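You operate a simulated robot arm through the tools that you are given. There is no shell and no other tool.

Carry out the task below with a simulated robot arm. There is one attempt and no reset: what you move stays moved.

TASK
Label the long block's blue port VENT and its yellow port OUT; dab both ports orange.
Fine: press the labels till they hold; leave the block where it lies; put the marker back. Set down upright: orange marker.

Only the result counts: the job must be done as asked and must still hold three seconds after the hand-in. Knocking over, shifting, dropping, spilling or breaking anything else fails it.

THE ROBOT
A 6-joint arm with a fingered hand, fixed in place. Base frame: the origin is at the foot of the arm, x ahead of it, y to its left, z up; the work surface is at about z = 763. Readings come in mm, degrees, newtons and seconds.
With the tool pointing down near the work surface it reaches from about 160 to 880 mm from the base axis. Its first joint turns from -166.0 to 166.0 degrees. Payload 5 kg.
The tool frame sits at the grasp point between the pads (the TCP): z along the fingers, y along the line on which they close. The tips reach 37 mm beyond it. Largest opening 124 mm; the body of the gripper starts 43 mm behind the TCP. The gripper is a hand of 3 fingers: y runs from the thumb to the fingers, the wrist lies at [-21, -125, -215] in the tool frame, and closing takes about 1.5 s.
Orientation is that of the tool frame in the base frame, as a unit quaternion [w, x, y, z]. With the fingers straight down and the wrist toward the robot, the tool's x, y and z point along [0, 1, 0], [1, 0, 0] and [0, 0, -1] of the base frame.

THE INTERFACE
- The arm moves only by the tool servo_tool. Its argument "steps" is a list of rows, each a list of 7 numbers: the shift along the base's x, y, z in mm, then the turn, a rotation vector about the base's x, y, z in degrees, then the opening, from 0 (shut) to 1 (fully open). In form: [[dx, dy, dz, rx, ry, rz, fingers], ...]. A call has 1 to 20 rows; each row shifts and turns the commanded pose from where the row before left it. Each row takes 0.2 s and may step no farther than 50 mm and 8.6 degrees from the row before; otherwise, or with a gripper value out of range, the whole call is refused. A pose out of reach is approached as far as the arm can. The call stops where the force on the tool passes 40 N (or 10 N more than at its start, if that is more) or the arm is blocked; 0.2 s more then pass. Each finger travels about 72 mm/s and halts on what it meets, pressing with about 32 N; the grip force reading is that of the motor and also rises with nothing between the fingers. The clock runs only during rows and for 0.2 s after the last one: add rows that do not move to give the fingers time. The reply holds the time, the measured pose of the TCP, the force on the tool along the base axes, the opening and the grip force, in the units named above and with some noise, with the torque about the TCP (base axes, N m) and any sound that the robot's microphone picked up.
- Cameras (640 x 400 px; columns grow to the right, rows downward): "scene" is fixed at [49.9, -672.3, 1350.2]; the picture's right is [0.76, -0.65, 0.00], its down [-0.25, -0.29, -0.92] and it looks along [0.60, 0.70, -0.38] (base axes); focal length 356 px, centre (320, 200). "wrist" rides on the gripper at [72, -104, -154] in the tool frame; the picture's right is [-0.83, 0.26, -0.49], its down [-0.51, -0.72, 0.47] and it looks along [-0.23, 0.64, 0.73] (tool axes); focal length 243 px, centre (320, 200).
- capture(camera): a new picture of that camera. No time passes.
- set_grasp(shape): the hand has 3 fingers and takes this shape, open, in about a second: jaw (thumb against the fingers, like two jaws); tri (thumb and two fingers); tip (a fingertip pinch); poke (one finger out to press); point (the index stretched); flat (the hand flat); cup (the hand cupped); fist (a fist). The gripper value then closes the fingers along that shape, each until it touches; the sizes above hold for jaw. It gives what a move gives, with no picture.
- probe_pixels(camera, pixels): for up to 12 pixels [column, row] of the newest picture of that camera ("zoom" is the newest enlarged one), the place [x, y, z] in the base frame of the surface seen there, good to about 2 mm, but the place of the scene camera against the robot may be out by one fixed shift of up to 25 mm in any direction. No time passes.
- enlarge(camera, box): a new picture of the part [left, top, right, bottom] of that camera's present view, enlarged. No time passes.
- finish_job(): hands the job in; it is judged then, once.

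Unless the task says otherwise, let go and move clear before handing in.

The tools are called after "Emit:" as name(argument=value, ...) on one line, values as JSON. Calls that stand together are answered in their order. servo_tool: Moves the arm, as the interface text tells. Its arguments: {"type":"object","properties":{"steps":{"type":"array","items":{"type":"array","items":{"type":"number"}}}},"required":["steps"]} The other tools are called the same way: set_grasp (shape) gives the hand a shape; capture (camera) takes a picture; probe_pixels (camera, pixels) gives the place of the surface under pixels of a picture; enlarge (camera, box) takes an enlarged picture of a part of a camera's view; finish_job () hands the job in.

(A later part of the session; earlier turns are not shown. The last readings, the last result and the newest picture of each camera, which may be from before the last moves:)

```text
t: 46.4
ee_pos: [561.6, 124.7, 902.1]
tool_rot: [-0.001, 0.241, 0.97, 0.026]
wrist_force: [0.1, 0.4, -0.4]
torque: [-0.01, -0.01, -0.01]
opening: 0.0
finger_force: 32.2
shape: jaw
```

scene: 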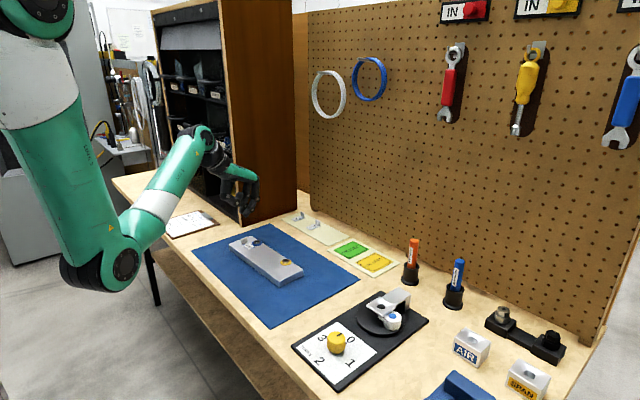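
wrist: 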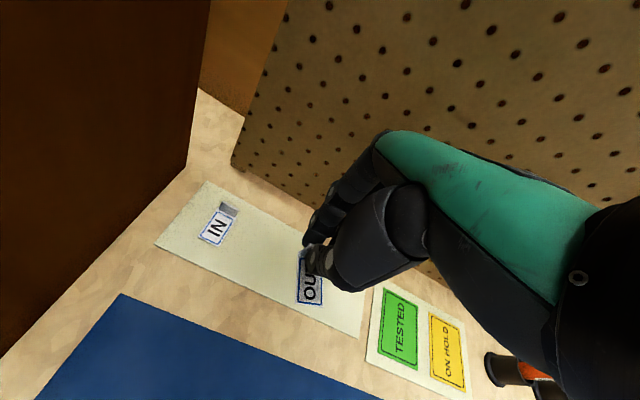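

Yaw 62° reached without trouble. I'll do the last two turn rows one at a time.

Emit:
servo_tool(steps=[[-22.8, -13.7, 0, 0, 0, 7.78, 0.0]])

Emit:
servo_tool(steps=[[-21, -14, 0, 0, 0, 7.78, 0.0], [0, 0, 0, 0, 0, 0, 0.0]])

Emit:
capture(camera="wrist")

Emit:
enlarge(camera="wrist", box=[270, 210, 350, 310])

```text
t: 46.8
ee_pos: [538.7, 110.5, 903.8]
tool_rot: [-0.002, 0.176, 0.984, 0.026]
wrist_force: [0.4, 0.1, -0.1]
torque: [-0.01, 0.0, 0.01]
opening: 0.0
finger_force: 31.9
shape: jaw
```

```text
t: 47.4
ee_pos: [517.3, 97.6, 904.0]
tool_rot: [-0.005, 0.108, 0.994, 0.025]
wrist_force: [0.6, -0.2, 0.6]
torque: [-0.01, -0.07, -0.01]
opening: 0.0
finger_force: 31.8
shape: jaw
```

```text
taken
```

wrist: 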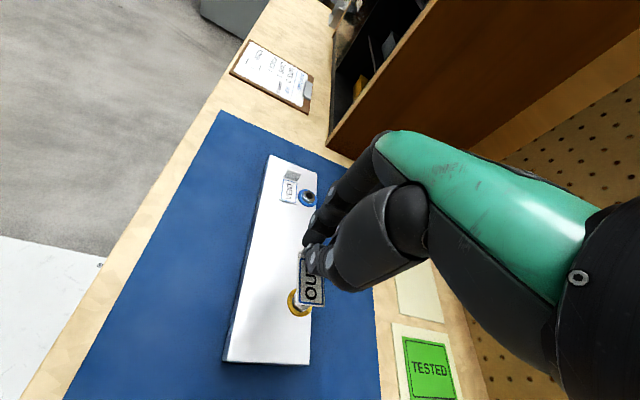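

```text
4.00 times, centred on (310, 260) of wrist
```

zoom: 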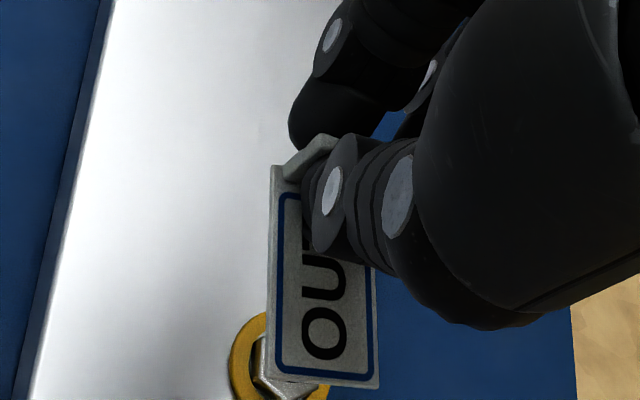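

Full turn reached at (517, 97.6, 904). I'll probe the label corners for its exact place and level.

Emit:
probe_pixels(camera="zoom", pixels=[[269, 372], [374, 382], [275, 175], [273, 230], [271, 300], [320, 378], [371, 330], [300, 350], [350, 365], [300, 155], [320, 140], [370, 300]])

```text
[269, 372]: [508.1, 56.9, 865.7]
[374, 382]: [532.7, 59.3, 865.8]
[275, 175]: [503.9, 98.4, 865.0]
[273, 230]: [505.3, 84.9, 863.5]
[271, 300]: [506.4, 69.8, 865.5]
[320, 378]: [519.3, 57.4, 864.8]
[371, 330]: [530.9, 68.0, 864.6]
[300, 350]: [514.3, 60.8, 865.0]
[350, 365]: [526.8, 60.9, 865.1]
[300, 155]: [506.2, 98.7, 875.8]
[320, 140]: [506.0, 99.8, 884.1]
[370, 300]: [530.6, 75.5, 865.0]
```

OUT is level; its centre would be (517.7,81) with heading 96°, a bit close to the ring. I'll turn −3.5°, shift (−2,−1.5) and descend 68 mm.

Emit:
servo_tool(steps=[[-2, -1.5, -10, 0, 0, -3.5, 0.0], [0, 0, -20, 0, 0, 0, 0.0], [0, 0, -20, 0, 0, 0, 0.0], [0, 0, -13, 0, 0, 0, 0.0], [0, 0, -5, 0, 0, 0, 0.0], [0, 0, 0, 0, 0, 0, 0.0]])

Emit:
enlarge(camera="wrist", box=[270, 210, 350, 310])

Emit:
probe_pixels(camera="zoom", pixels=[[269, 372], [374, 382], [275, 175], [273, 230], [271, 300], [320, 378], [371, 330], [230, 380], [240, 250]])

Emit:
enlarge(camera="scene", box=[240, 210, 320, 290])

```text
t: 48.8
ee_pos: [514.8, 96.9, 835.8]
tool_rot: [-0.003, 0.139, 0.99, 0.026]
wrist_force: [0.2, 0.2, -0.9]
torque: [-0.03, 0.04, -0.02]
opening: 0.2
finger_force: 32.2
shape: jaw
```

```text
4.00 times, centred on (310, 260) of wrist
```

zoom: 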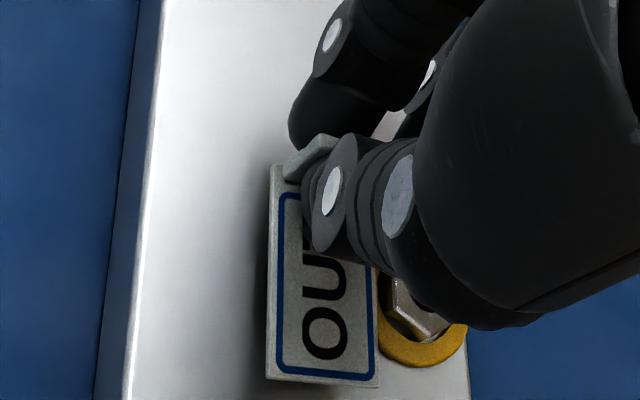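

```text
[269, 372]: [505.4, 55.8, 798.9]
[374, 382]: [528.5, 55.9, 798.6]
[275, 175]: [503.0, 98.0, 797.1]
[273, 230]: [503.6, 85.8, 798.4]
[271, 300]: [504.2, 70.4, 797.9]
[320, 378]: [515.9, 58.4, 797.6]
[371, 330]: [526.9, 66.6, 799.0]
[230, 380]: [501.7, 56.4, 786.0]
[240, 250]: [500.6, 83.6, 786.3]
```

```text
5.00 times, centred on (280, 250) of scene
```

zoom: 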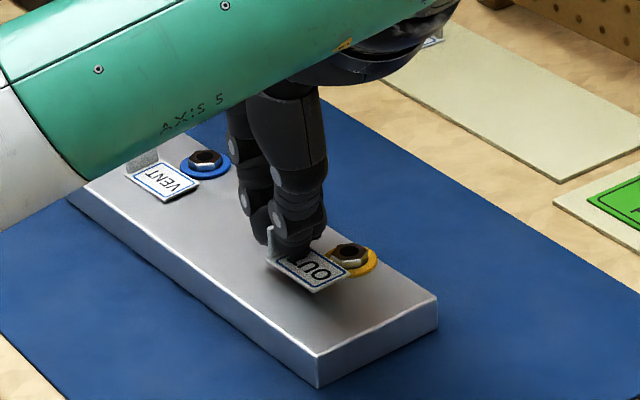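

OUT is aligned at centre (515,78.5), about 10 mm above the block and clear of the ring. I'll lower 8 mm and then in 1 mm steps.

Emit:
servo_tool(steps=[[0, 0, -4, 0, 0, 0, 0.0], [0, 0, -4, 0, 0, 0, 0.0], [0, 0, 0, 0, 0, 0, 0.0]])

Emit:
servo_tool(steps=[[0, 0, -1, 0, 0, 0, 0.0], [0, 0, 0, 0, 0, 0, 0.0]])

Emit:
servo_tool(steps=[[0, 0, -1, 0, 0, 0, 0.0], [0, 0, 0, 0, 0, 0, 0.0]])

```text
t: 49.6
ee_pos: [517.1, 95.9, 828.7]
tool_rot: [-0.004, 0.139, 0.99, 0.027]
wrist_force: [0.4, -0.3, 0.3]
torque: [0.0, 0.0, 0.02]
opening: 0.0
finger_force: 32.1
shape: jaw
```

```text
t: 50.2
ee_pos: [516.3, 95.7, 828.0]
tool_rot: [-0.004, 0.138, 0.99, 0.026]
wrist_force: [0.5, -0.2, 0.0]
torque: [0.03, 0.0, -0.04]
opening: 0.0
finger_force: 32.0
shape: jaw
```

```text
t: 50.8
ee_pos: [515.9, 96.0, 825.7]
tool_rot: [-0.003, 0.139, 0.99, 0.027]
wrist_force: [-0.2, 0.2, -0.1]
torque: [0.03, 0.0, -0.04]
opening: 0.0
finger_force: 32.6
shape: jaw
```

No contact yet at z≈825.7. I'll go on in 0.7–1 mm steps.

Emit:
servo_tool(steps=[[0, 0, -0.8, 0, 0, 0, 0.0], [0, 0, 0, 0, 0, 0, 0.0]])

Emit:
servo_tool(steps=[[0, 0, -0.8, 0, 0, 0, 0.0], [0, 0, 0, 0, 0, 0, 0.0]])

```text
t: 51.4
ee_pos: [514.6, 95.6, 826.3]
tool_rot: [-0.003, 0.139, 0.99, 0.026]
wrist_force: [-0.1, 0.6, 6.2]
torque: [0.03, 0.06, 0.01]
opening: 0.0
finger_force: 32.1
shape: jaw
```

```text
t: 52.0
ee_pos: [516.9, 96.4, 826.3]
tool_rot: [-0.002, 0.139, 0.99, 0.027]
wrist_force: [-3.9, -3.4, 20.0]
torque: [-0.21, 0.23, 0.06]
opening: 0.0
finger_force: 31.6
shape: jaw
```

The label is pressed with 20 N onto the block. I'll release the tab by a small opening and rise.

Emit:
servo_tool(steps=[[0, 0, 0.5, 0, 0, 0, 0.03], [0, 0, 0, 0, 0, 0, 0.06], [0, 0, 0, 0, 0, 0, 0.1], [0, 0, 0, 0, 0, 0, 0.12], [0, 0, 0, 0, 0, 0, 0.12]])

Emit:
enlarge(camera="wrist", box=[270, 210, 350, 310])

Emit:
enlarge(camera="scene", box=[240, 210, 320, 290])

```text
t: 53.2
ee_pos: [515.2, 96.3, 825.0]
tool_rot: [-0.005, 0.139, 0.99, 0.026]
wrist_force: [1.3, 1.8, 8.2]
torque: [0.0, 0.04, -0.01]
opening: 14.8
finger_force: 0.0
shape: jaw
```

```text
4.00 times, centred on (310, 260) of wrist
```

zoom: 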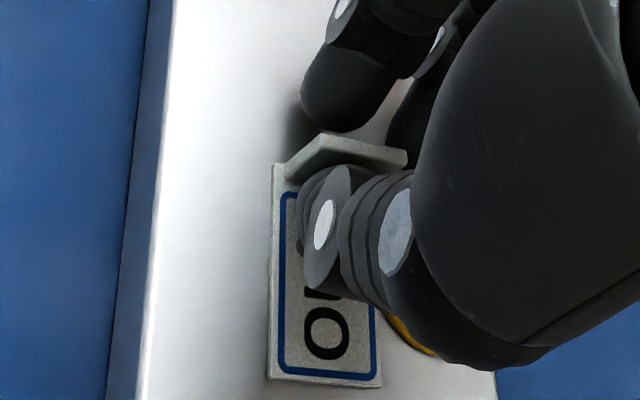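

```text
5.00 times, centred on (280, 250) of scene
```

zoom: 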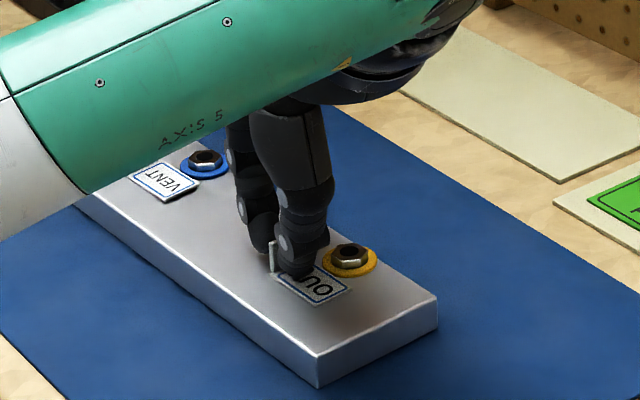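

OUT lies flat beside the yellow port and the tab is free. I'll rise straight up, then unwind the hand back to the straight-down pose.

Emit:
servo_tool(steps=[[0, 0, 3, 0, 0, 0, 0.12], [0, 0, 7, 0, 0, 0, 0.12], [0, 0, 15, 0, 0, 0, 0.12], [0, 0, 25, 0, 0, 0, 0.12], [0, 0, 25, 0, 0, -5, 0.12], [0, 0, 20, 0, 0, -8, 0.12], [0, 0, 0, 0, 0, -8.3, 0.12], [0, 0, 0, 0, 0, -8.3, 0.12], [0, 0, 0, 0, 0, -8.3, 0.12], [0, 0, 0, 0, 0, -8.3, 0.12], [0, 0, 0, 0, 0, -8.3, 0.12], [0, 0, 0, 0, 0, -8.3, 0.12], [0, 0, 0, 0, 0, -8.3, 0.12], [0, 0, 0, 0, 0, -2.9, 0.12], [0, 0, 0, -0.74, 2.9, 0, 0.12], [0, 0, 0, 0, 0, 0, 0.12]])

Emit:
set_grasp(shape="poke")

Emit:
capture(camera="wrist")

Emit:
enlarge(camera="wrist", box=[240, 240, 340, 320])

Emit:
enlarge(camera="scene", box=[225, 220, 321, 300])

```text
t: 56.6
ee_pos: [516.8, 95.4, 921.4]
tool_rot: [0.0, 0.706, 0.708, -0.001]
wrist_force: [-0.3, 0.5, 0.2]
torque: [0.01, 0.0, 0.03]
opening: 14.7
finger_force: 0.1
shape: jaw
```

```text
t: 57.5
ee_pos: [515.3, 95.4, 920.4]
tool_rot: [-0.001, 0.707, 0.708, 0.001]
wrist_force: [0.2, 0.0, 0.5]
torque: [0.03, 0.01, 0.02]
opening: 0.0
finger_force: 0.0
shape: poke
```

```text
taken
```

wrist: 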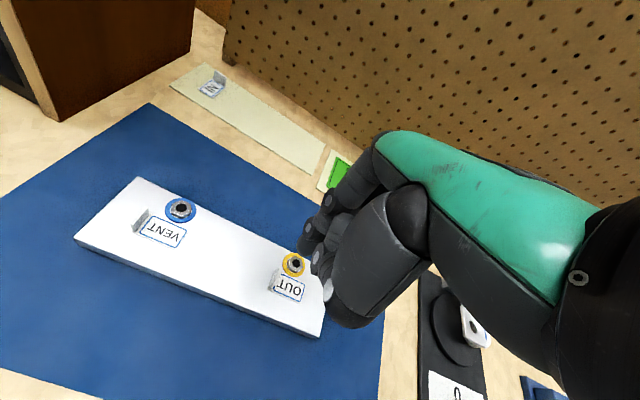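

```text
5.00 times, centred on (290, 280) of wrist
```

zoom: 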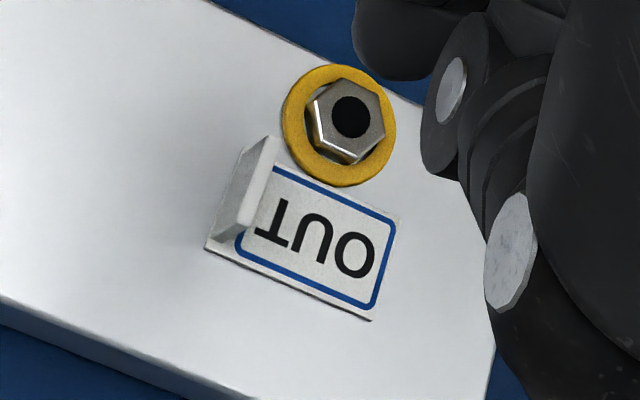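

```text
5.00 times, centred on (273, 260) of scene
```

zoom: 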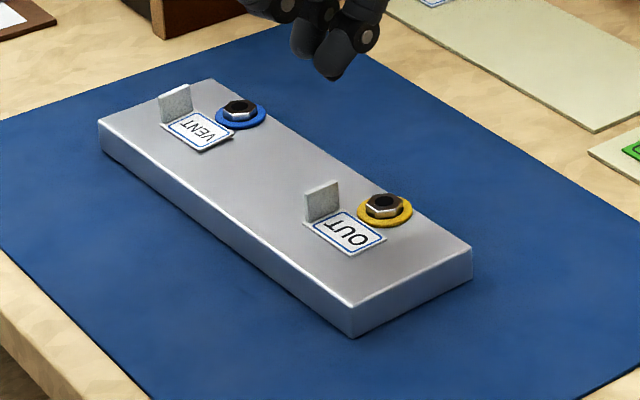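

Both labels lie beside their ports. I'll probe the OUT label in the wrist view for the pressing position and also check VENT's height.

Emit:
enlarge(camera="wrist", box=[240, 240, 340, 320])

Emit:
probe_pixels(camera="zoom", pixels=[[210, 245], [370, 315], [395, 222], [275, 160], [240, 215], [262, 150], [310, 240], [345, 118], [285, 110], [395, 105], [340, 180], [320, 300]])

Emit:
probe_pixels(camera="wrist", pixels=[[163, 232], [180, 240], [150, 245], [182, 225], [180, 210], [100, 230], [220, 250]])

```text
5.00 times, centred on (290, 280) of wrist
```

zoom: 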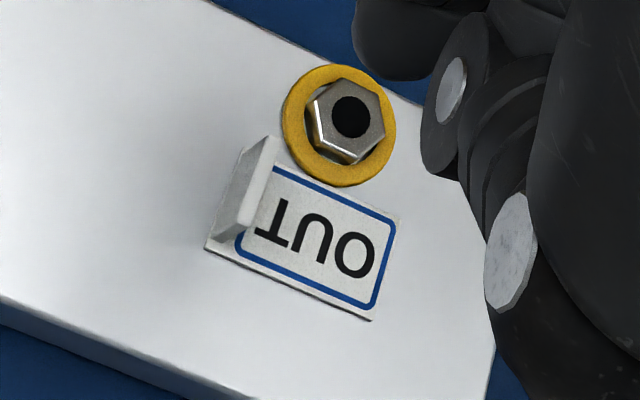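

```text
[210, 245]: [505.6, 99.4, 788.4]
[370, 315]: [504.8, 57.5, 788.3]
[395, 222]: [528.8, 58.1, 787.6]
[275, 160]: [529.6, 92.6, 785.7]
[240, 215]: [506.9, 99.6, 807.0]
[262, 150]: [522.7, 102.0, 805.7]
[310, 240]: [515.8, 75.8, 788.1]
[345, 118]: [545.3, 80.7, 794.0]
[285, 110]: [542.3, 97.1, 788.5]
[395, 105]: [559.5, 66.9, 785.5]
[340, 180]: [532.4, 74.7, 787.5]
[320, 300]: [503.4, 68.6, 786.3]
```

```text
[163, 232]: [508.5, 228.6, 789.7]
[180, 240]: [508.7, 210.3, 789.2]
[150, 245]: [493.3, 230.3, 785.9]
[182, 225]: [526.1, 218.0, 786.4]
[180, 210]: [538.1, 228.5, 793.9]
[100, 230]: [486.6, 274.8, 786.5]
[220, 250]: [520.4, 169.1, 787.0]
```

OUT sits at centre (517,79.5), top z≈788. I'll bring the poke fingertips over it, descending to just above contact.

Emit:
servo_tool(steps=[[1.5, -10, -20, 0, 0, 0, 1.0], [1.5, -11, -25, 0, 0, 0, 1.0], [0, 0, -25, 0, 0, 0, 1.0], [0, 0, -15, 0, 0, 0, 1.0], [0, 0, -5, 0, 0, 0, 1.0], [0, 0, 0, 0, 0, 0, 1.0]])

Emit:
enlarge(camera="scene", box=[240, 210, 320, 290])

Emit:
enlarge(camera="wrist", box=[250, 170, 380, 290])

```text
t: 58.9
ee_pos: [518.2, 73.8, 829.6]
tool_rot: [-0.001, 0.706, 0.708, 0.0]
wrist_force: [-0.4, 0.5, -0.6]
torque: [0.0, -0.05, -0.01]
opening: 0.1
finger_force: 0.1
shape: poke
```

```text
5.00 times, centred on (280, 250) of scene
```

zoom: 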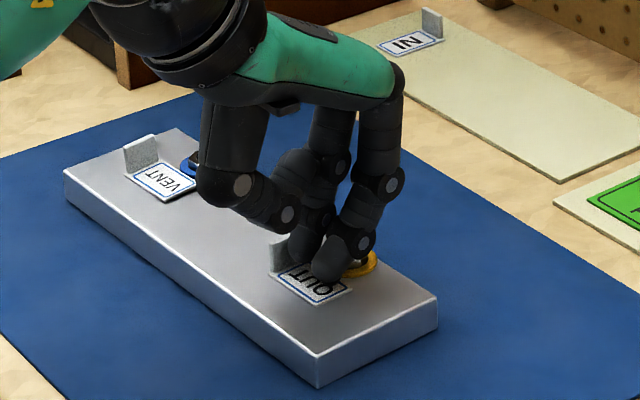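

```text
3.33 times, centred on (315, 230) of wrist
```

zoom: 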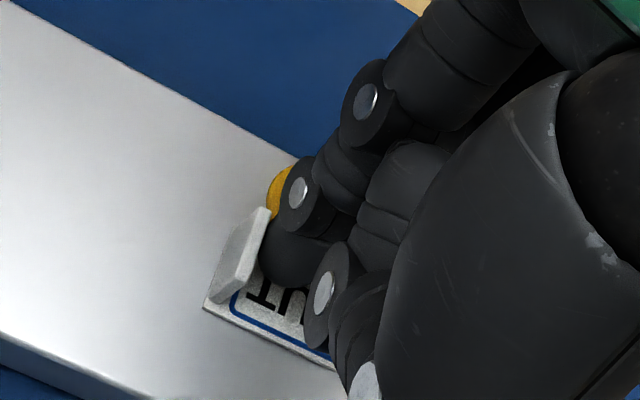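

Same relation as for VENT. I'll press down in small steps.

Emit:
servo_tool(steps=[[0, -0.5, -1.5, 0, 0, 0, 1.0], [0, 0, -1, 0, 0, 0, 1.0], [0, 0, 0, 0, 0, 0, 1.0]])

Emit:
servo_tool(steps=[[0, 0, -1, 0, 0, 0, 1.0], [0, 0, 0, 0, 0, 0, 1.0], [0, 0, 0, 0, 0, 0, 1.0]])

```text
t: 59.7
ee_pos: [519.5, 75.6, 827.6]
tool_rot: [0.0, 0.706, 0.708, 0.0]
wrist_force: [0.9, -0.4, -0.7]
torque: [-0.04, 0.02, 0.0]
opening: 0.2
finger_force: 0.0
shape: poke
```

```text
t: 60.5
ee_pos: [519.0, 75.0, 827.3]
tool_rot: [0.0, 0.706, 0.708, 0.001]
wrist_force: [-0.1, 0.4, 0.3]
torque: [-0.01, 0.0, 0.01]
opening: 0.0
finger_force: 0.0
shape: poke
```

Emit:
servo_tool(steps=[[0, 0, -0.8, 0, 0, 0, 1.0], [0, 0, 0, 0, 0, 0, 1.0], [0, 0, 0, 0, 0, 0, 1.0]])

Emit:
servo_tool(steps=[[0, 0, -0.7, 0, 0, 0, 1.0], [0, 0, 0, 0, 0, 0, 1.0], [0, 0, 0, 0, 0, 0, 1.0]])

```text
t: 61.3
ee_pos: [519.8, 75.0, 825.6]
tool_rot: [0.0, 0.706, 0.708, 0.001]
wrist_force: [1.2, -0.2, 0.2]
torque: [-0.03, 0.03, -0.01]
opening: 0.0
finger_force: 0.1
shape: poke
```

```text
t: 62.1
ee_pos: [520.9, 75.0, 825.6]
tool_rot: [-0.001, 0.706, 0.708, 0.001]
wrist_force: [1.6, -0.9, 3.7]
torque: [-0.1, -0.05, 0.01]
opening: 0.1
finger_force: 0.1
shape: poke
```

Contact at 3.7 N. I'll press on to roughly 20–25 N and hold for over a second.

Emit:
servo_tool(steps=[[0, 0, -0.7, 0, 0, 0, 1.0], [0, 0, 0, 0, 0, 0, 1.0], [0, 0, 0, 0, 0, 0, 1.0]])

Emit:
servo_tool(steps=[[0, 0, -0.6, 0, 0, 0, 1.0], [0, 0, 0, 0, 0, 0, 1.0], [0, 0, 0, 0, 0, 0, 1.0], [0, 0, 0, 0, 0, 0, 1.0], [0, 0, 0, 0, 0, 0, 1.0], [0, 0, 0, 0, 0, 0, 1.0]])

```text
t: 62.9
ee_pos: [519.7, 74.7, 825.3]
tool_rot: [0.0, 0.707, 0.707, 0.001]
wrist_force: [0.0, 1.8, 11.4]
torque: [-0.16, 0.01, 0.01]
opening: 0.4
finger_force: 0.0
shape: poke
```

```text
t: 64.3
ee_pos: [519.8, 75.3, 824.1]
tool_rot: [0.0, 0.707, 0.707, 0.001]
wrist_force: [4.2, 4.7, 26.3]
torque: [-0.24, -0.1, 0.12]
opening: 0.0
finger_force: 0.1
shape: poke
```

Pressed with 26 N for over a second. I'll lift straight up and inspect.

Emit:
servo_tool(steps=[[0, 0, 0, 0, 0, 0, 1.0], [0, 0, 0, 0, 0, 0, 1.0], [0, 0, 4, 0, 0, 0, 1.0], [0, 0, 12, 0, 0, 0, 1.0], [0, 0, 25, 0, 0, 0, 1.0], [0, 0, 30, 0, 0, 0, 1.0], [0, 0, 30, 0, 0, 0, 1.0], [0, 0, 0, 0, 0, 0, 1.0]])

Emit:
capture(camera="wrist")

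Emit:
enlarge(camera="scene", box=[225, 220, 321, 300])

```text
t: 66.1
ee_pos: [519.0, 74.9, 925.3]
tool_rot: [0.0, 0.706, 0.708, 0.0]
wrist_force: [0.2, 0.3, 0.2]
torque: [0.01, 0.0, 0.03]
opening: 0.0
finger_force: 0.1
shape: poke
```

```text
taken
```

wrist: 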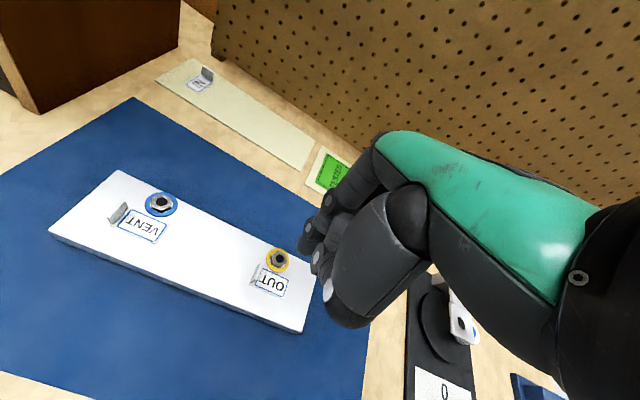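

```text
5.00 times, centred on (273, 260) of scene
```

zoom: 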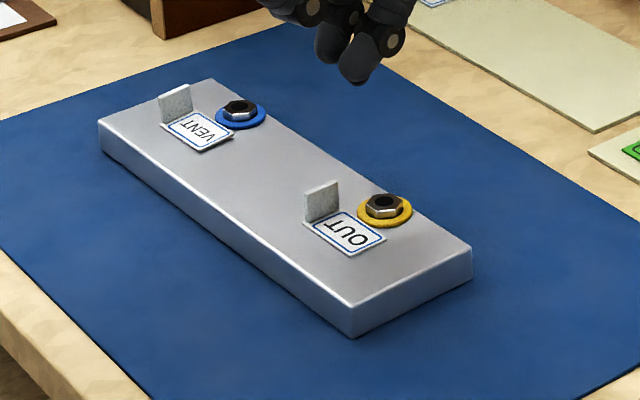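

Both labels are pressed flat and the block is where it was. Now I'll switch to jaw and move to view the orange marker with the wrist camera.

Emit:
set_grasp(shape="jaw")

Emit:
servo_tool(steps=[[10, -20, 25, 0, 0, 0, 0.5], [16, -38, 20, 0, 0, 0, 0.5], [16, -38, 5, 0, 0, 0, 0.5], [16, -38, 0, 0, 0, 0, 0.5], [16, -38, 0, 0, 0, 0, 0.5], [16, -38, 0, 0, 0, 0, 0.5], [16, -38, 0, 0, 0, 0, 0.5], [0, 0, 0, 0, 0, 0, 0.5]])

Emit:
capture(camera="wrist")

Emit:
capture(camera="scene")

```text
t: 67.0
ee_pos: [519.1, 74.8, 925.9]
tool_rot: [-0.001, 0.707, 0.708, 0.0]
wrist_force: [0.2, 0.0, 0.9]
torque: [0.0, -0.02, 0.02]
opening: 123.8
finger_force: 0.1
shape: jaw
```

```text
t: 68.8
ee_pos: [626.1, -172.5, 974.4]
tool_rot: [0.0, 0.707, 0.708, 0.001]
wrist_force: [-0.1, 0.4, 0.2]
torque: [0.01, 0.01, 0.02]
opening: 62.5
finger_force: 0.1
shape: jaw
```

```text
taken
```

wrist: 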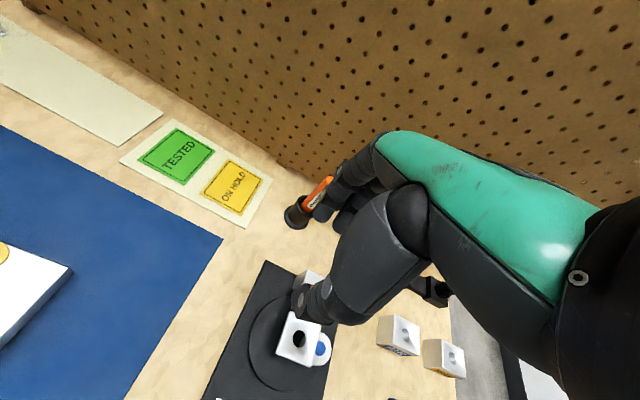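

```text
taken
```

scene: 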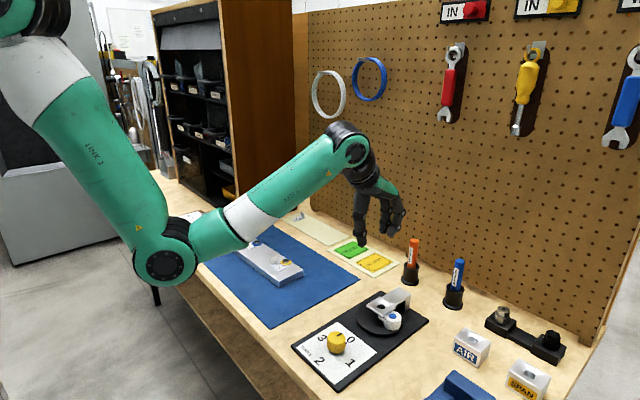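

The marker is partly hidden by the fingers at (325,190). I'll shift 70 mm toward −y to see it clear of the hand.

Emit:
servo_tool(steps=[[0, -35, 0, 0, 0, 0, 0.5], [0, -35, 0, 0, 0, 0, 0.5], [0, 0, 0, 0, 0, 0, 0.5]])

Emit:
capture(camera="wrist")

Emit:
enlarge(camera="wrist", box=[230, 140, 330, 230])

```text
t: 69.6
ee_pos: [624.9, -244.3, 976.4]
tool_rot: [0.0, 0.706, 0.708, 0.0]
wrist_force: [-0.1, 0.0, -0.1]
torque: [-0.01, 0.01, -0.02]
opening: 62.6
finger_force: 0.0
shape: jaw
```

```text
taken
```

wrist: 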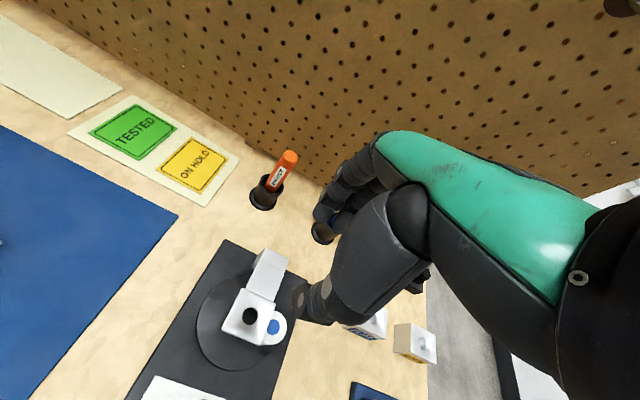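

```text
4.44 times, centred on (280, 185) of wrist
```

zoom: 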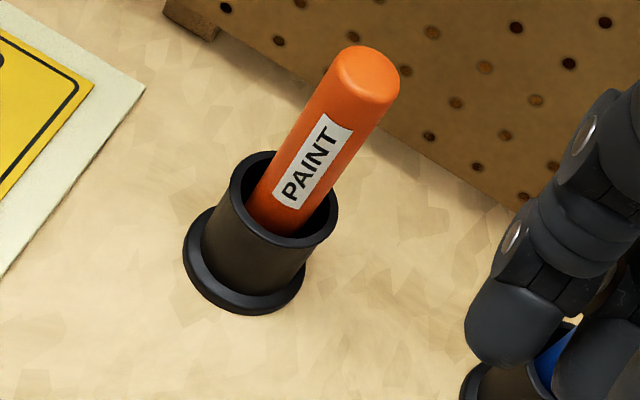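

A clear view of the marker in its cup. I'll probe the top (365,70), the body, the cup rim and the base.

Emit:
probe_pixels(camera="zoom", pixels=[[362, 72], [340, 65], [392, 85], [365, 50], [318, 160], [285, 205], [232, 190], [333, 215], [280, 152], [270, 238], [250, 220], [245, 300]])

```text
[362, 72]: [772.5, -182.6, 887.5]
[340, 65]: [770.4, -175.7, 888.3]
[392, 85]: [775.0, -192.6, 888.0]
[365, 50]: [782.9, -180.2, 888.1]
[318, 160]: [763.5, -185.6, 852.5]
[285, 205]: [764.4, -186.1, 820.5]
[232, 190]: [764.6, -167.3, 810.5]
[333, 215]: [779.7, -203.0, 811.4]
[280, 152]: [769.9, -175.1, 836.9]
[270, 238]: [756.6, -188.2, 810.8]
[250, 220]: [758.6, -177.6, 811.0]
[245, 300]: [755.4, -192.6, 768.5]
```

The marker axis is at about (773,−184), diameter ~19, top z≈888, cup rim z≈811. I'll go above it with a ~45 mm opening and descend to straddle its top.

Emit:
servo_tool(steps=[[37, 15, 0, 0, 0, 0, 0.36], [37, 15, 0, 0, 0, 0, 0.36], [37, 15, 0, 0, 0, 0, 0.36], [37, 15, 0, 0, 0, 0, 0.36], [0, 0, -20, 0, 0, 0, 0.36], [0, 0, -15, 0, 0, 0, 0.36], [0, 0, 0, 0, 0, 0, 0.36]])

Emit:
capture(camera="wrist")

Emit:
enlarge(camera="scene", box=[372, 180, 452, 290])

```text
t: 71.2
ee_pos: [775.0, -184.4, 938.9]
tool_rot: [0.0, 0.707, 0.707, 0.0]
wrist_force: [0.9, -0.5, -0.3]
torque: [0.0, -0.01, 0.0]
opening: 45.1
finger_force: 0.0
shape: jaw
```

```text
taken
```

wrist: 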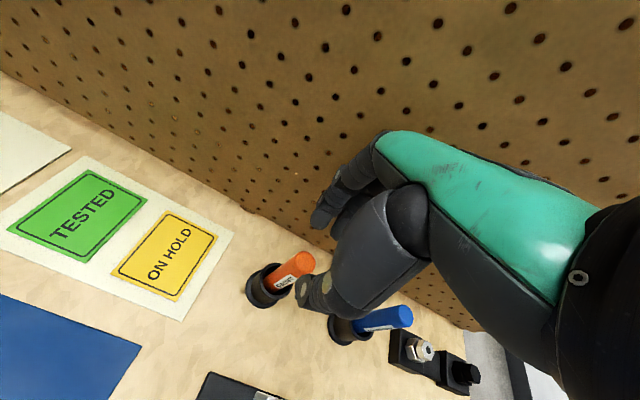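

```text
3.64 times, centred on (412, 235) of scene
```

zoom: 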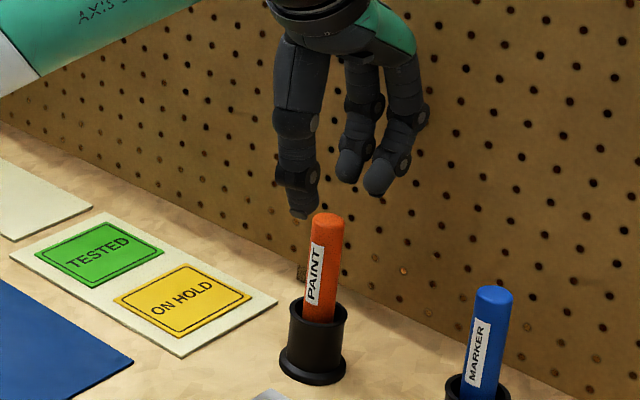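

Emit:
probe_pixels(camera="zoom", pixels=[[300, 214], [310, 205], [347, 180], [376, 193], [328, 216], [320, 240], [336, 232], [425, 115], [305, 185]])

Emit:
enlarge(camera="wrist", box=[240, 230, 330, 320])

Emit:
probe_pixels(camera="zoom", pixels=[[400, 100], [375, 90], [340, 200], [200, 250], [380, 80]])

```text
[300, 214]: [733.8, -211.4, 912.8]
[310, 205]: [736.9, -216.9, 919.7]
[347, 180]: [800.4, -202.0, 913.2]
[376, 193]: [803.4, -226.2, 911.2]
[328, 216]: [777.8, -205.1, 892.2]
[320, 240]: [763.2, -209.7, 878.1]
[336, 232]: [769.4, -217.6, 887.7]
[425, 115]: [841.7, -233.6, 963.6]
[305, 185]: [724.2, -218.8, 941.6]
```

```text
4.44 times, centred on (285, 275) of wrist
```

zoom: 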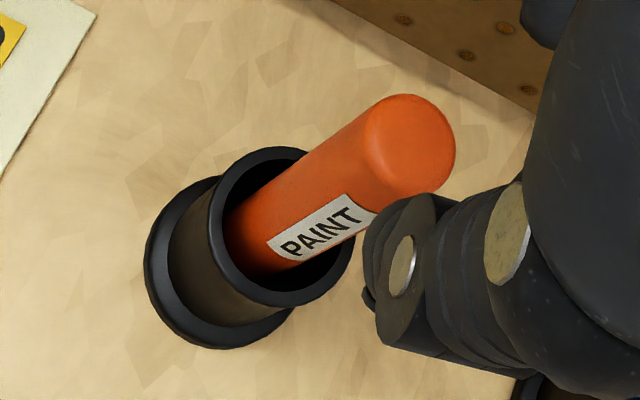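

```text
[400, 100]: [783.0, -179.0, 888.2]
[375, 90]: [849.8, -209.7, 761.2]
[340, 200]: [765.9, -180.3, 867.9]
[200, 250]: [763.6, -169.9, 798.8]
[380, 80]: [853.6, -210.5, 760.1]
```

Emit:
probe_pixels(camera="zoom", pixels=[[412, 145], [370, 130], [450, 160], [405, 102], [390, 180], [330, 215], [300, 240], [240, 200], [350, 255], [300, 155], [255, 295]])

```text
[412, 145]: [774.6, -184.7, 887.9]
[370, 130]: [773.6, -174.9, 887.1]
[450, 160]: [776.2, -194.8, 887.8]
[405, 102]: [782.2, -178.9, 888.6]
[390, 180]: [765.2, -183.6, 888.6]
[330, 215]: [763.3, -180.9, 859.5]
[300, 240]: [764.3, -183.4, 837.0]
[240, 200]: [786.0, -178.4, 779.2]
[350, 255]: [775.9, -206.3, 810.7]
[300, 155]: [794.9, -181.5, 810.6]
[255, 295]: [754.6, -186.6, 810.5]
```

Marker axis is (774.3,−184.7) and the hand is centred over it. I'll descend to TCP z≈855.

Emit:
servo_tool(steps=[[0, 0, -20, 0, 0, 0, 0.36], [0, 0, -20, 0, 0, 0, 0.36], [0, 0, -20, 0, 0, 0, 0.36], [0, 0, -15, 0, 0, 0, 0.36], [0, 0, -8, 0, 0, 0, 0.36], [0, 0, 0, 0, 0, 0, 0.36]])

Emit:
enlarge(camera="scene", box=[372, 200, 452, 300])

Emit:
enlarge(camera="wrist", box=[240, 180, 360, 310])

```text
t: 72.6
ee_pos: [774.6, -182.8, 855.3]
tool_rot: [0.0, 0.707, 0.708, 0.001]
wrist_force: [-0.3, -0.4, 0.1]
torque: [0.0, 0.03, 0.01]
opening: 45.2
finger_force: 0.1
shape: jaw
```

```text
4.00 times, centred on (412, 250) of scene
```

zoom: 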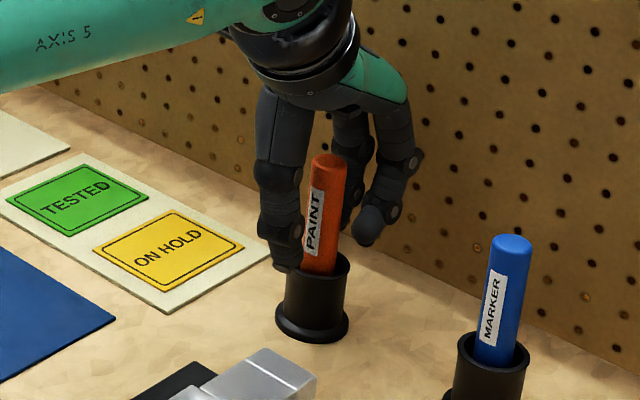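

```text
3.08 times, centred on (300, 245) of wrist
```

zoom: 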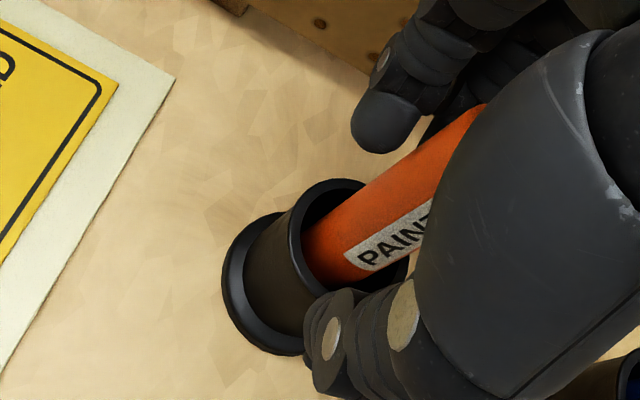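

The marker is between thumb and fingers above the cup rim. I'll raise 3 mm for rim clearance and close gradually.

Emit:
servo_tool(steps=[[0, 0, 3, 0, 0, 0, 0.3], [0, 0, 0, 0, 0, 0, 0.25], [0, 0, 0, 0, 0, 0, 0.2], [0, 0, 0, 0, 0, 0, 0.15], [0, 0, 0, 0, 0, 0, 0.1], [0, 0, 0, 0, 0, 0, 0.05], [0, 0, 0, 0, 0, 0, 0.0], [0, 0, 0, 0, 0, 0, 0.0]])

Emit:
enlarge(camera="scene", box=[372, 200, 452, 300])

Emit:
enlarge(camera="wrist", box=[240, 180, 360, 310])

```text
t: 74.4
ee_pos: [772.9, -184.7, 860.3]
tool_rot: [-0.001, 0.707, 0.707, 0.001]
wrist_force: [0.5, -0.3, 1.1]
torque: [0.01, 0.02, -0.02]
opening: 12.8
finger_force: 31.4
shape: jaw
```

```text
4.00 times, centred on (412, 250) of scene
```

zoom: 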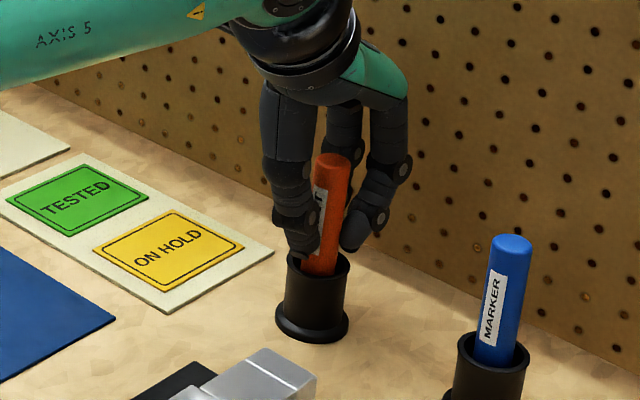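

```text
3.08 times, centred on (300, 245) of wrist
```

zoom: 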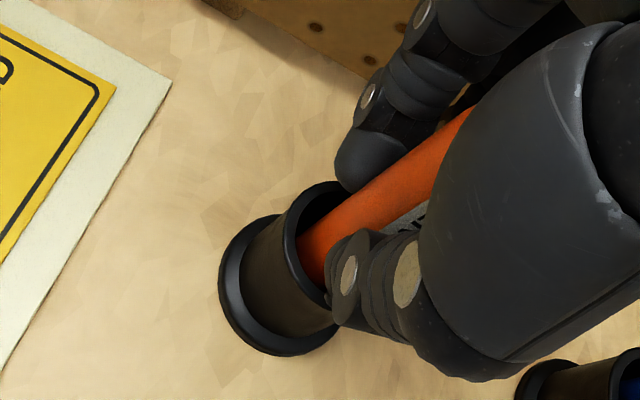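

The marker is gripped. I'll lift straight up 15 mm slowly and check that the cup stays.

Emit:
servo_tool(steps=[[0, 0, 5, 0, 0, 0, 0.0], [0, 0, 10, 0, 0, 0, 0.0], [0, 0, 10, 0, 0, 0, 0.0], [0, 0, 0, 0, 0, 0, 0.0]])

Emit:
enlarge(camera="scene", box=[372, 190, 452, 300])

```text
t: 75.4
ee_pos: [774.5, -182.2, 885.2]
tool_rot: [0.001, 0.707, 0.707, 0.0]
wrist_force: [0.0, 0.2, -0.2]
torque: [-0.02, -0.01, 0.01]
opening: 12.7
finger_force: 32.3
shape: jaw
```

```text
3.64 times, centred on (412, 245) of scene
```

zoom: 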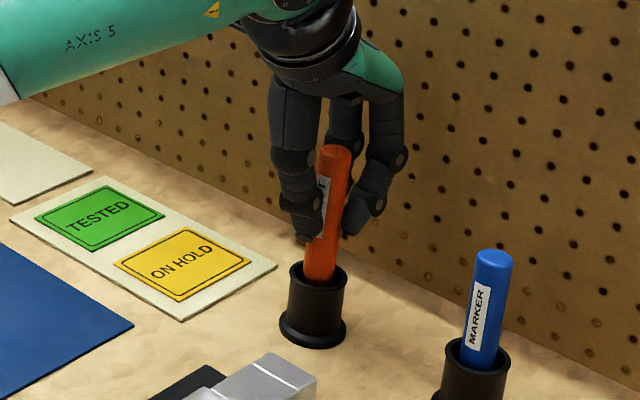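

The cup stays put and the marker is rising upright. I'll lift on until the tip is out and look.

Emit:
servo_tool(steps=[[0, 0, 20, 0, 0, 0, 0.0], [0, 0, 25, 0, 0, 0, 0.0], [0, 0, 25, 0, 0, 0, 0.0], [0, 0, 0, 0, 0, 0, 0.0]])

Emit:
enlarge(camera="scene", box=[372, 170, 452, 290])

Emit:
capture(camera="wrist")

Emit:
enlarge(camera="wrist", box=[220, 180, 360, 310])

```text
t: 76.4
ee_pos: [772.6, -183.8, 955.4]
tool_rot: [-0.001, 0.707, 0.707, 0.001]
wrist_force: [-0.1, -0.8, -0.7]
torque: [-0.03, -0.02, 0.01]
opening: 12.4
finger_force: 32.2
shape: jaw
```

```text
3.33 times, centred on (412, 230) of scene
```

zoom: 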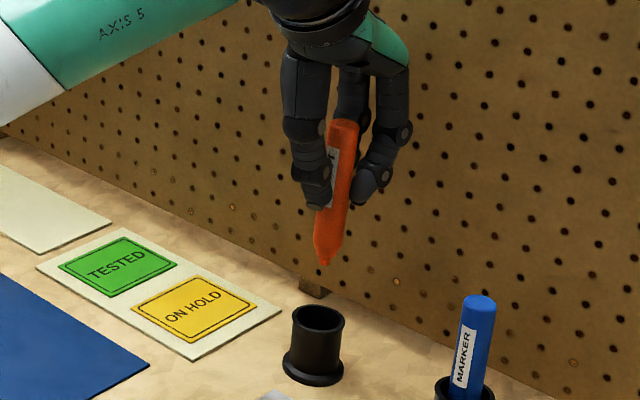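

```text
taken
```

wrist: 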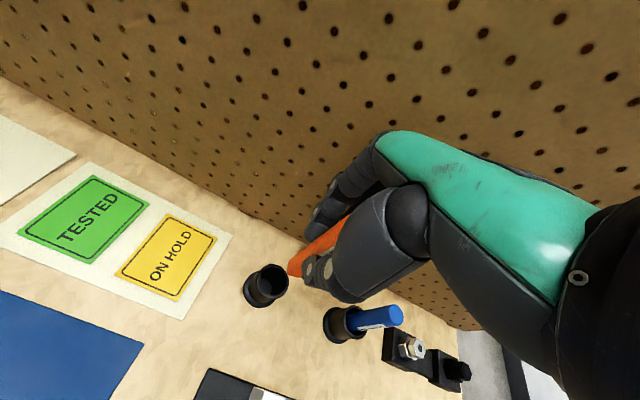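

```text
3.08 times, centred on (290, 245) of wrist
```

zoom: 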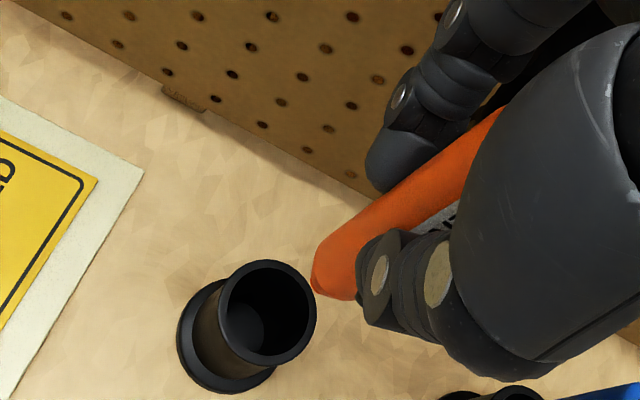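

The marker is out with a tapered nib at scene-zoom (323,262). I'll probe the nib and the cup in both cameras to calibrate the nib offset from the TCP.

Emit:
enlarge(camera="scene", box=[396, 210, 436, 270])

Emit:
probe_pixels(camera="scene", pixels=[[412, 248], [411, 240], [414, 210], [415, 225], [411, 263], [411, 270]])

```text
6.67 times, centred on (416, 240) of scene
```

zoom: 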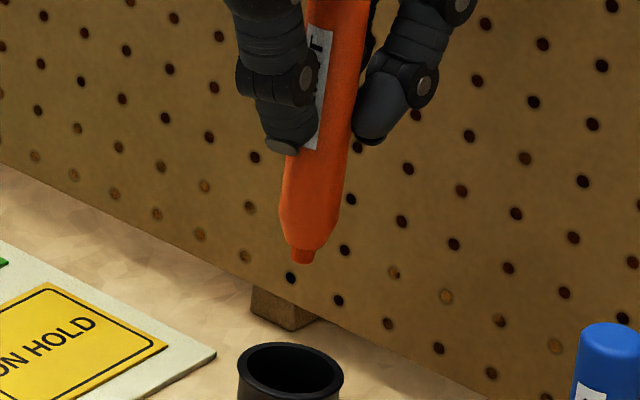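

```text
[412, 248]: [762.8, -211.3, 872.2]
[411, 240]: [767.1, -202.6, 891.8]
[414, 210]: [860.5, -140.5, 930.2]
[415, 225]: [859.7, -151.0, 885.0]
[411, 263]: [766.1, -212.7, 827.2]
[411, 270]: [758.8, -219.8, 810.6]
```

Emit:
probe_pixels(camera="zoom", pixels=[[303, 255], [300, 262], [295, 240], [310, 225], [320, 180], [335, 60], [290, 200], [342, 200], [240, 355], [340, 375], [290, 345], [285, 398]])

Emit:
enlarge(camera="wrist", box=[230, 230, 330, 320])

Emit:
probe_pixels(camera="zoom", pixels=[[300, 150], [360, 180], [100, 300], [400, 170]])

```text
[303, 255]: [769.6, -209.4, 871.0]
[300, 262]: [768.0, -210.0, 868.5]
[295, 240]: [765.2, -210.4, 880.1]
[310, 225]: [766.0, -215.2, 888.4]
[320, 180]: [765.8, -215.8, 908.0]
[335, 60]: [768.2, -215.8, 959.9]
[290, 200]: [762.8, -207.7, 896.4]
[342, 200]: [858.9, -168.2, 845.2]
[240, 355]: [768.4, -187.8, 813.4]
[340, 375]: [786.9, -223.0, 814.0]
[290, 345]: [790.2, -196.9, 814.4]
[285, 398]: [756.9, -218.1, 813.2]
```

```text
4.44 times, centred on (280, 275) of wrist
```

zoom: 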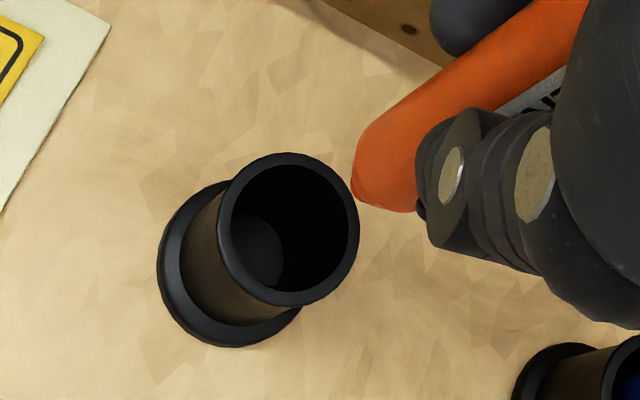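

```text
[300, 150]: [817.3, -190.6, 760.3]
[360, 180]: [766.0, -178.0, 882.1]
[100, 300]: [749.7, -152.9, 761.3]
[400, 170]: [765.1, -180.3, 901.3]
```

Calibrating, the scene shift is about (−1,−22,+3), and the nib sits at roughly TCP+(−0.5,−1.5,−90). I'll carry the marker high over to above the blue port.

Emit:
servo_tool(steps=[[-10, 15, 5, 0, 0, 0, 0.0], [-22, 40, 0, 0, 0, 0, 0.0], [-22, 40, 0, 0, 0, 0, 0.0], [-22, 40, 0, 0, 0, 0, 0.0], [-22, 40, 0, 0, 0, 0, 0.0], [-22, 40, 0, 0, 0, 0, 0.0], [-22, 40, 0, 0, 0, 0, 0.0], [-22, 40, 0, 0, 0, 0, 0.0], [-22, 40, 0, 0, 0, 0, 0.0], [-22, 40, 0, 0, 0, 0, 0.0], [-23, 41, 0, 0, 0, 0, 0.0], [0, 0, 0, 0, 0, 0, 0.0]])

Emit:
capture(camera="scene")

Emit:
capture(camera="wrist")

```text
t: 79.0
ee_pos: [541.4, 231.3, 958.5]
tool_rot: [0.0, 0.707, 0.707, 0.0]
wrist_force: [-0.4, -0.1, -0.1]
torque: [-0.02, 0.04, 0.02]
opening: 12.8
finger_force: 32.2
shape: jaw
```

```text
taken
```

scene: 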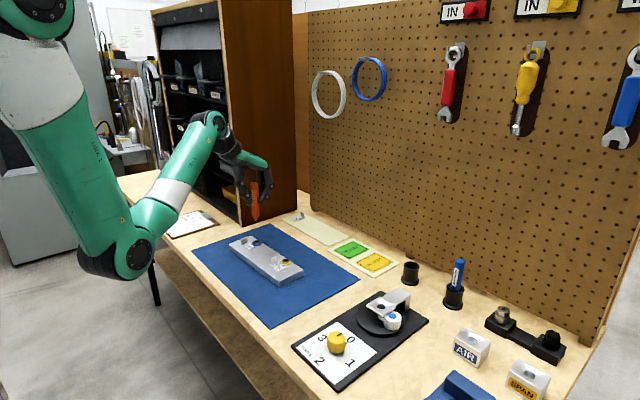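

```text
taken
```

wrist: 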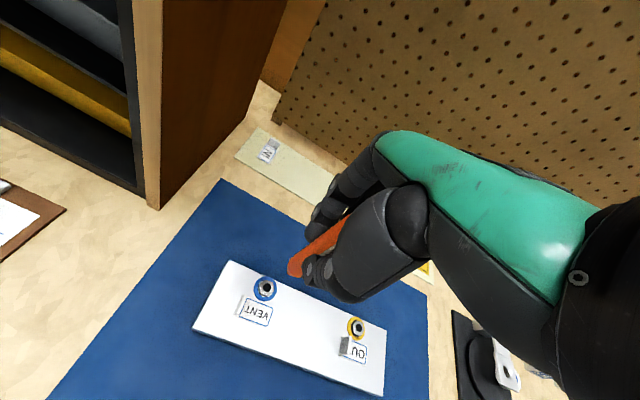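

The marker is over the blue port. I'll zoom and compare nib and port positions in the scene camera (same shift for both).

Emit:
enlarge(camera="scene", box=[230, 190, 278, 260])

Emit:
probe_pixels(camera="zoom", pixels=[[320, 150], [320, 300]])

```text
5.71 times, centred on (254, 225) of scene
```

zoom: 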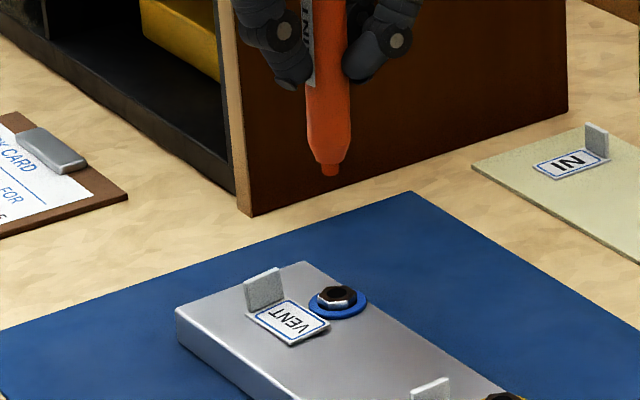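

```text
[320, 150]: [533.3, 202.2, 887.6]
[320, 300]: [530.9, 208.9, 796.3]
```

Emit:
probe_pixels(camera="zoom", pixels=[[331, 168], [331, 173], [327, 140], [327, 100], [326, 40], [340, 292], [330, 293], [352, 293], [337, 300], [338, 317], [310, 300], [366, 297]])

```text
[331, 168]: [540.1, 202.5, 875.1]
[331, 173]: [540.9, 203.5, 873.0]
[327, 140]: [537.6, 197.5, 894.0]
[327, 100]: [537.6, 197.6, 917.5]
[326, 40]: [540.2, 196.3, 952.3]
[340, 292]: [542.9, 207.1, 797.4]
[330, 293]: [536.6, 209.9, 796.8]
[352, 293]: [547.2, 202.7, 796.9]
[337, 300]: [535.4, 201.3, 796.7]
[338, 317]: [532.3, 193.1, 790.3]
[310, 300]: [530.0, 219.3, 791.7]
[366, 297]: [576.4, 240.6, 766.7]
```

Nib centre is within ~1 mm of the port centre in plan, about 75 mm above the nut. I'll descend 66 mm with a small (−1,+1) correction, then look.

Emit:
servo_tool(steps=[[-0.5, 0.5, -20, 0, 0, 0, 0.0], [-0.5, 0.5, -20, 0, 0, 0, 0.0], [0, 0, -16, 0, 0, 0, 0.0], [0, 0, -10, 0, 0, 0, 0.0], [0, 0, 0, 0, 0, 0, 0.0]])

Emit:
enlarge(camera="scene", box=[238, 215, 278, 260])

Emit:
enlarge(camera="wrist", box=[250, 210, 340, 300])

```text
t: 80.2
ee_pos: [542.0, 233.7, 894.0]
tool_rot: [0.0, 0.706, 0.708, 0.0]
wrist_force: [0.7, -0.3, -0.1]
torque: [0.0, 0.01, 0.01]
opening: 12.7
finger_force: 31.9
shape: jaw
```

```text
8.89 times, centred on (258, 238) of scene
```

zoom: 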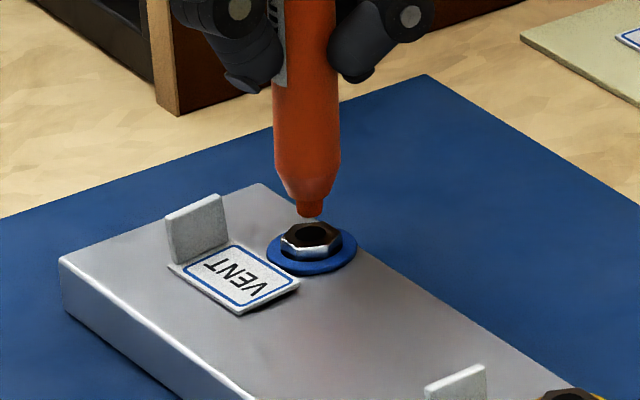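

```text
4.44 times, centred on (295, 255) of wrist
```

zoom: 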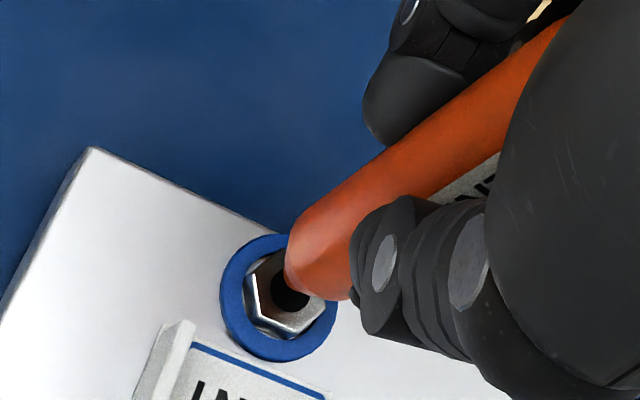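

Emit:
probe_pixels(camera="zoom", pixels=[[290, 295], [330, 300]])

Emit:
enlarge(camera="scene", box=[246, 225, 270, 250])

Emit:
probe_pixels(camera="scene", pixels=[[257, 238], [257, 241]])

```text
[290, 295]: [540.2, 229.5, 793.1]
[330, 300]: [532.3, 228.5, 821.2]
```

```text
16.00 times, centred on (258, 238) of scene
```

zoom: 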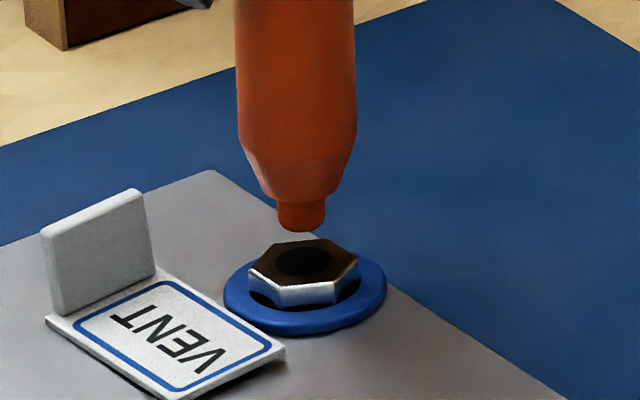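

```text
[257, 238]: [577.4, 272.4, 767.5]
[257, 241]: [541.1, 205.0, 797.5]
```

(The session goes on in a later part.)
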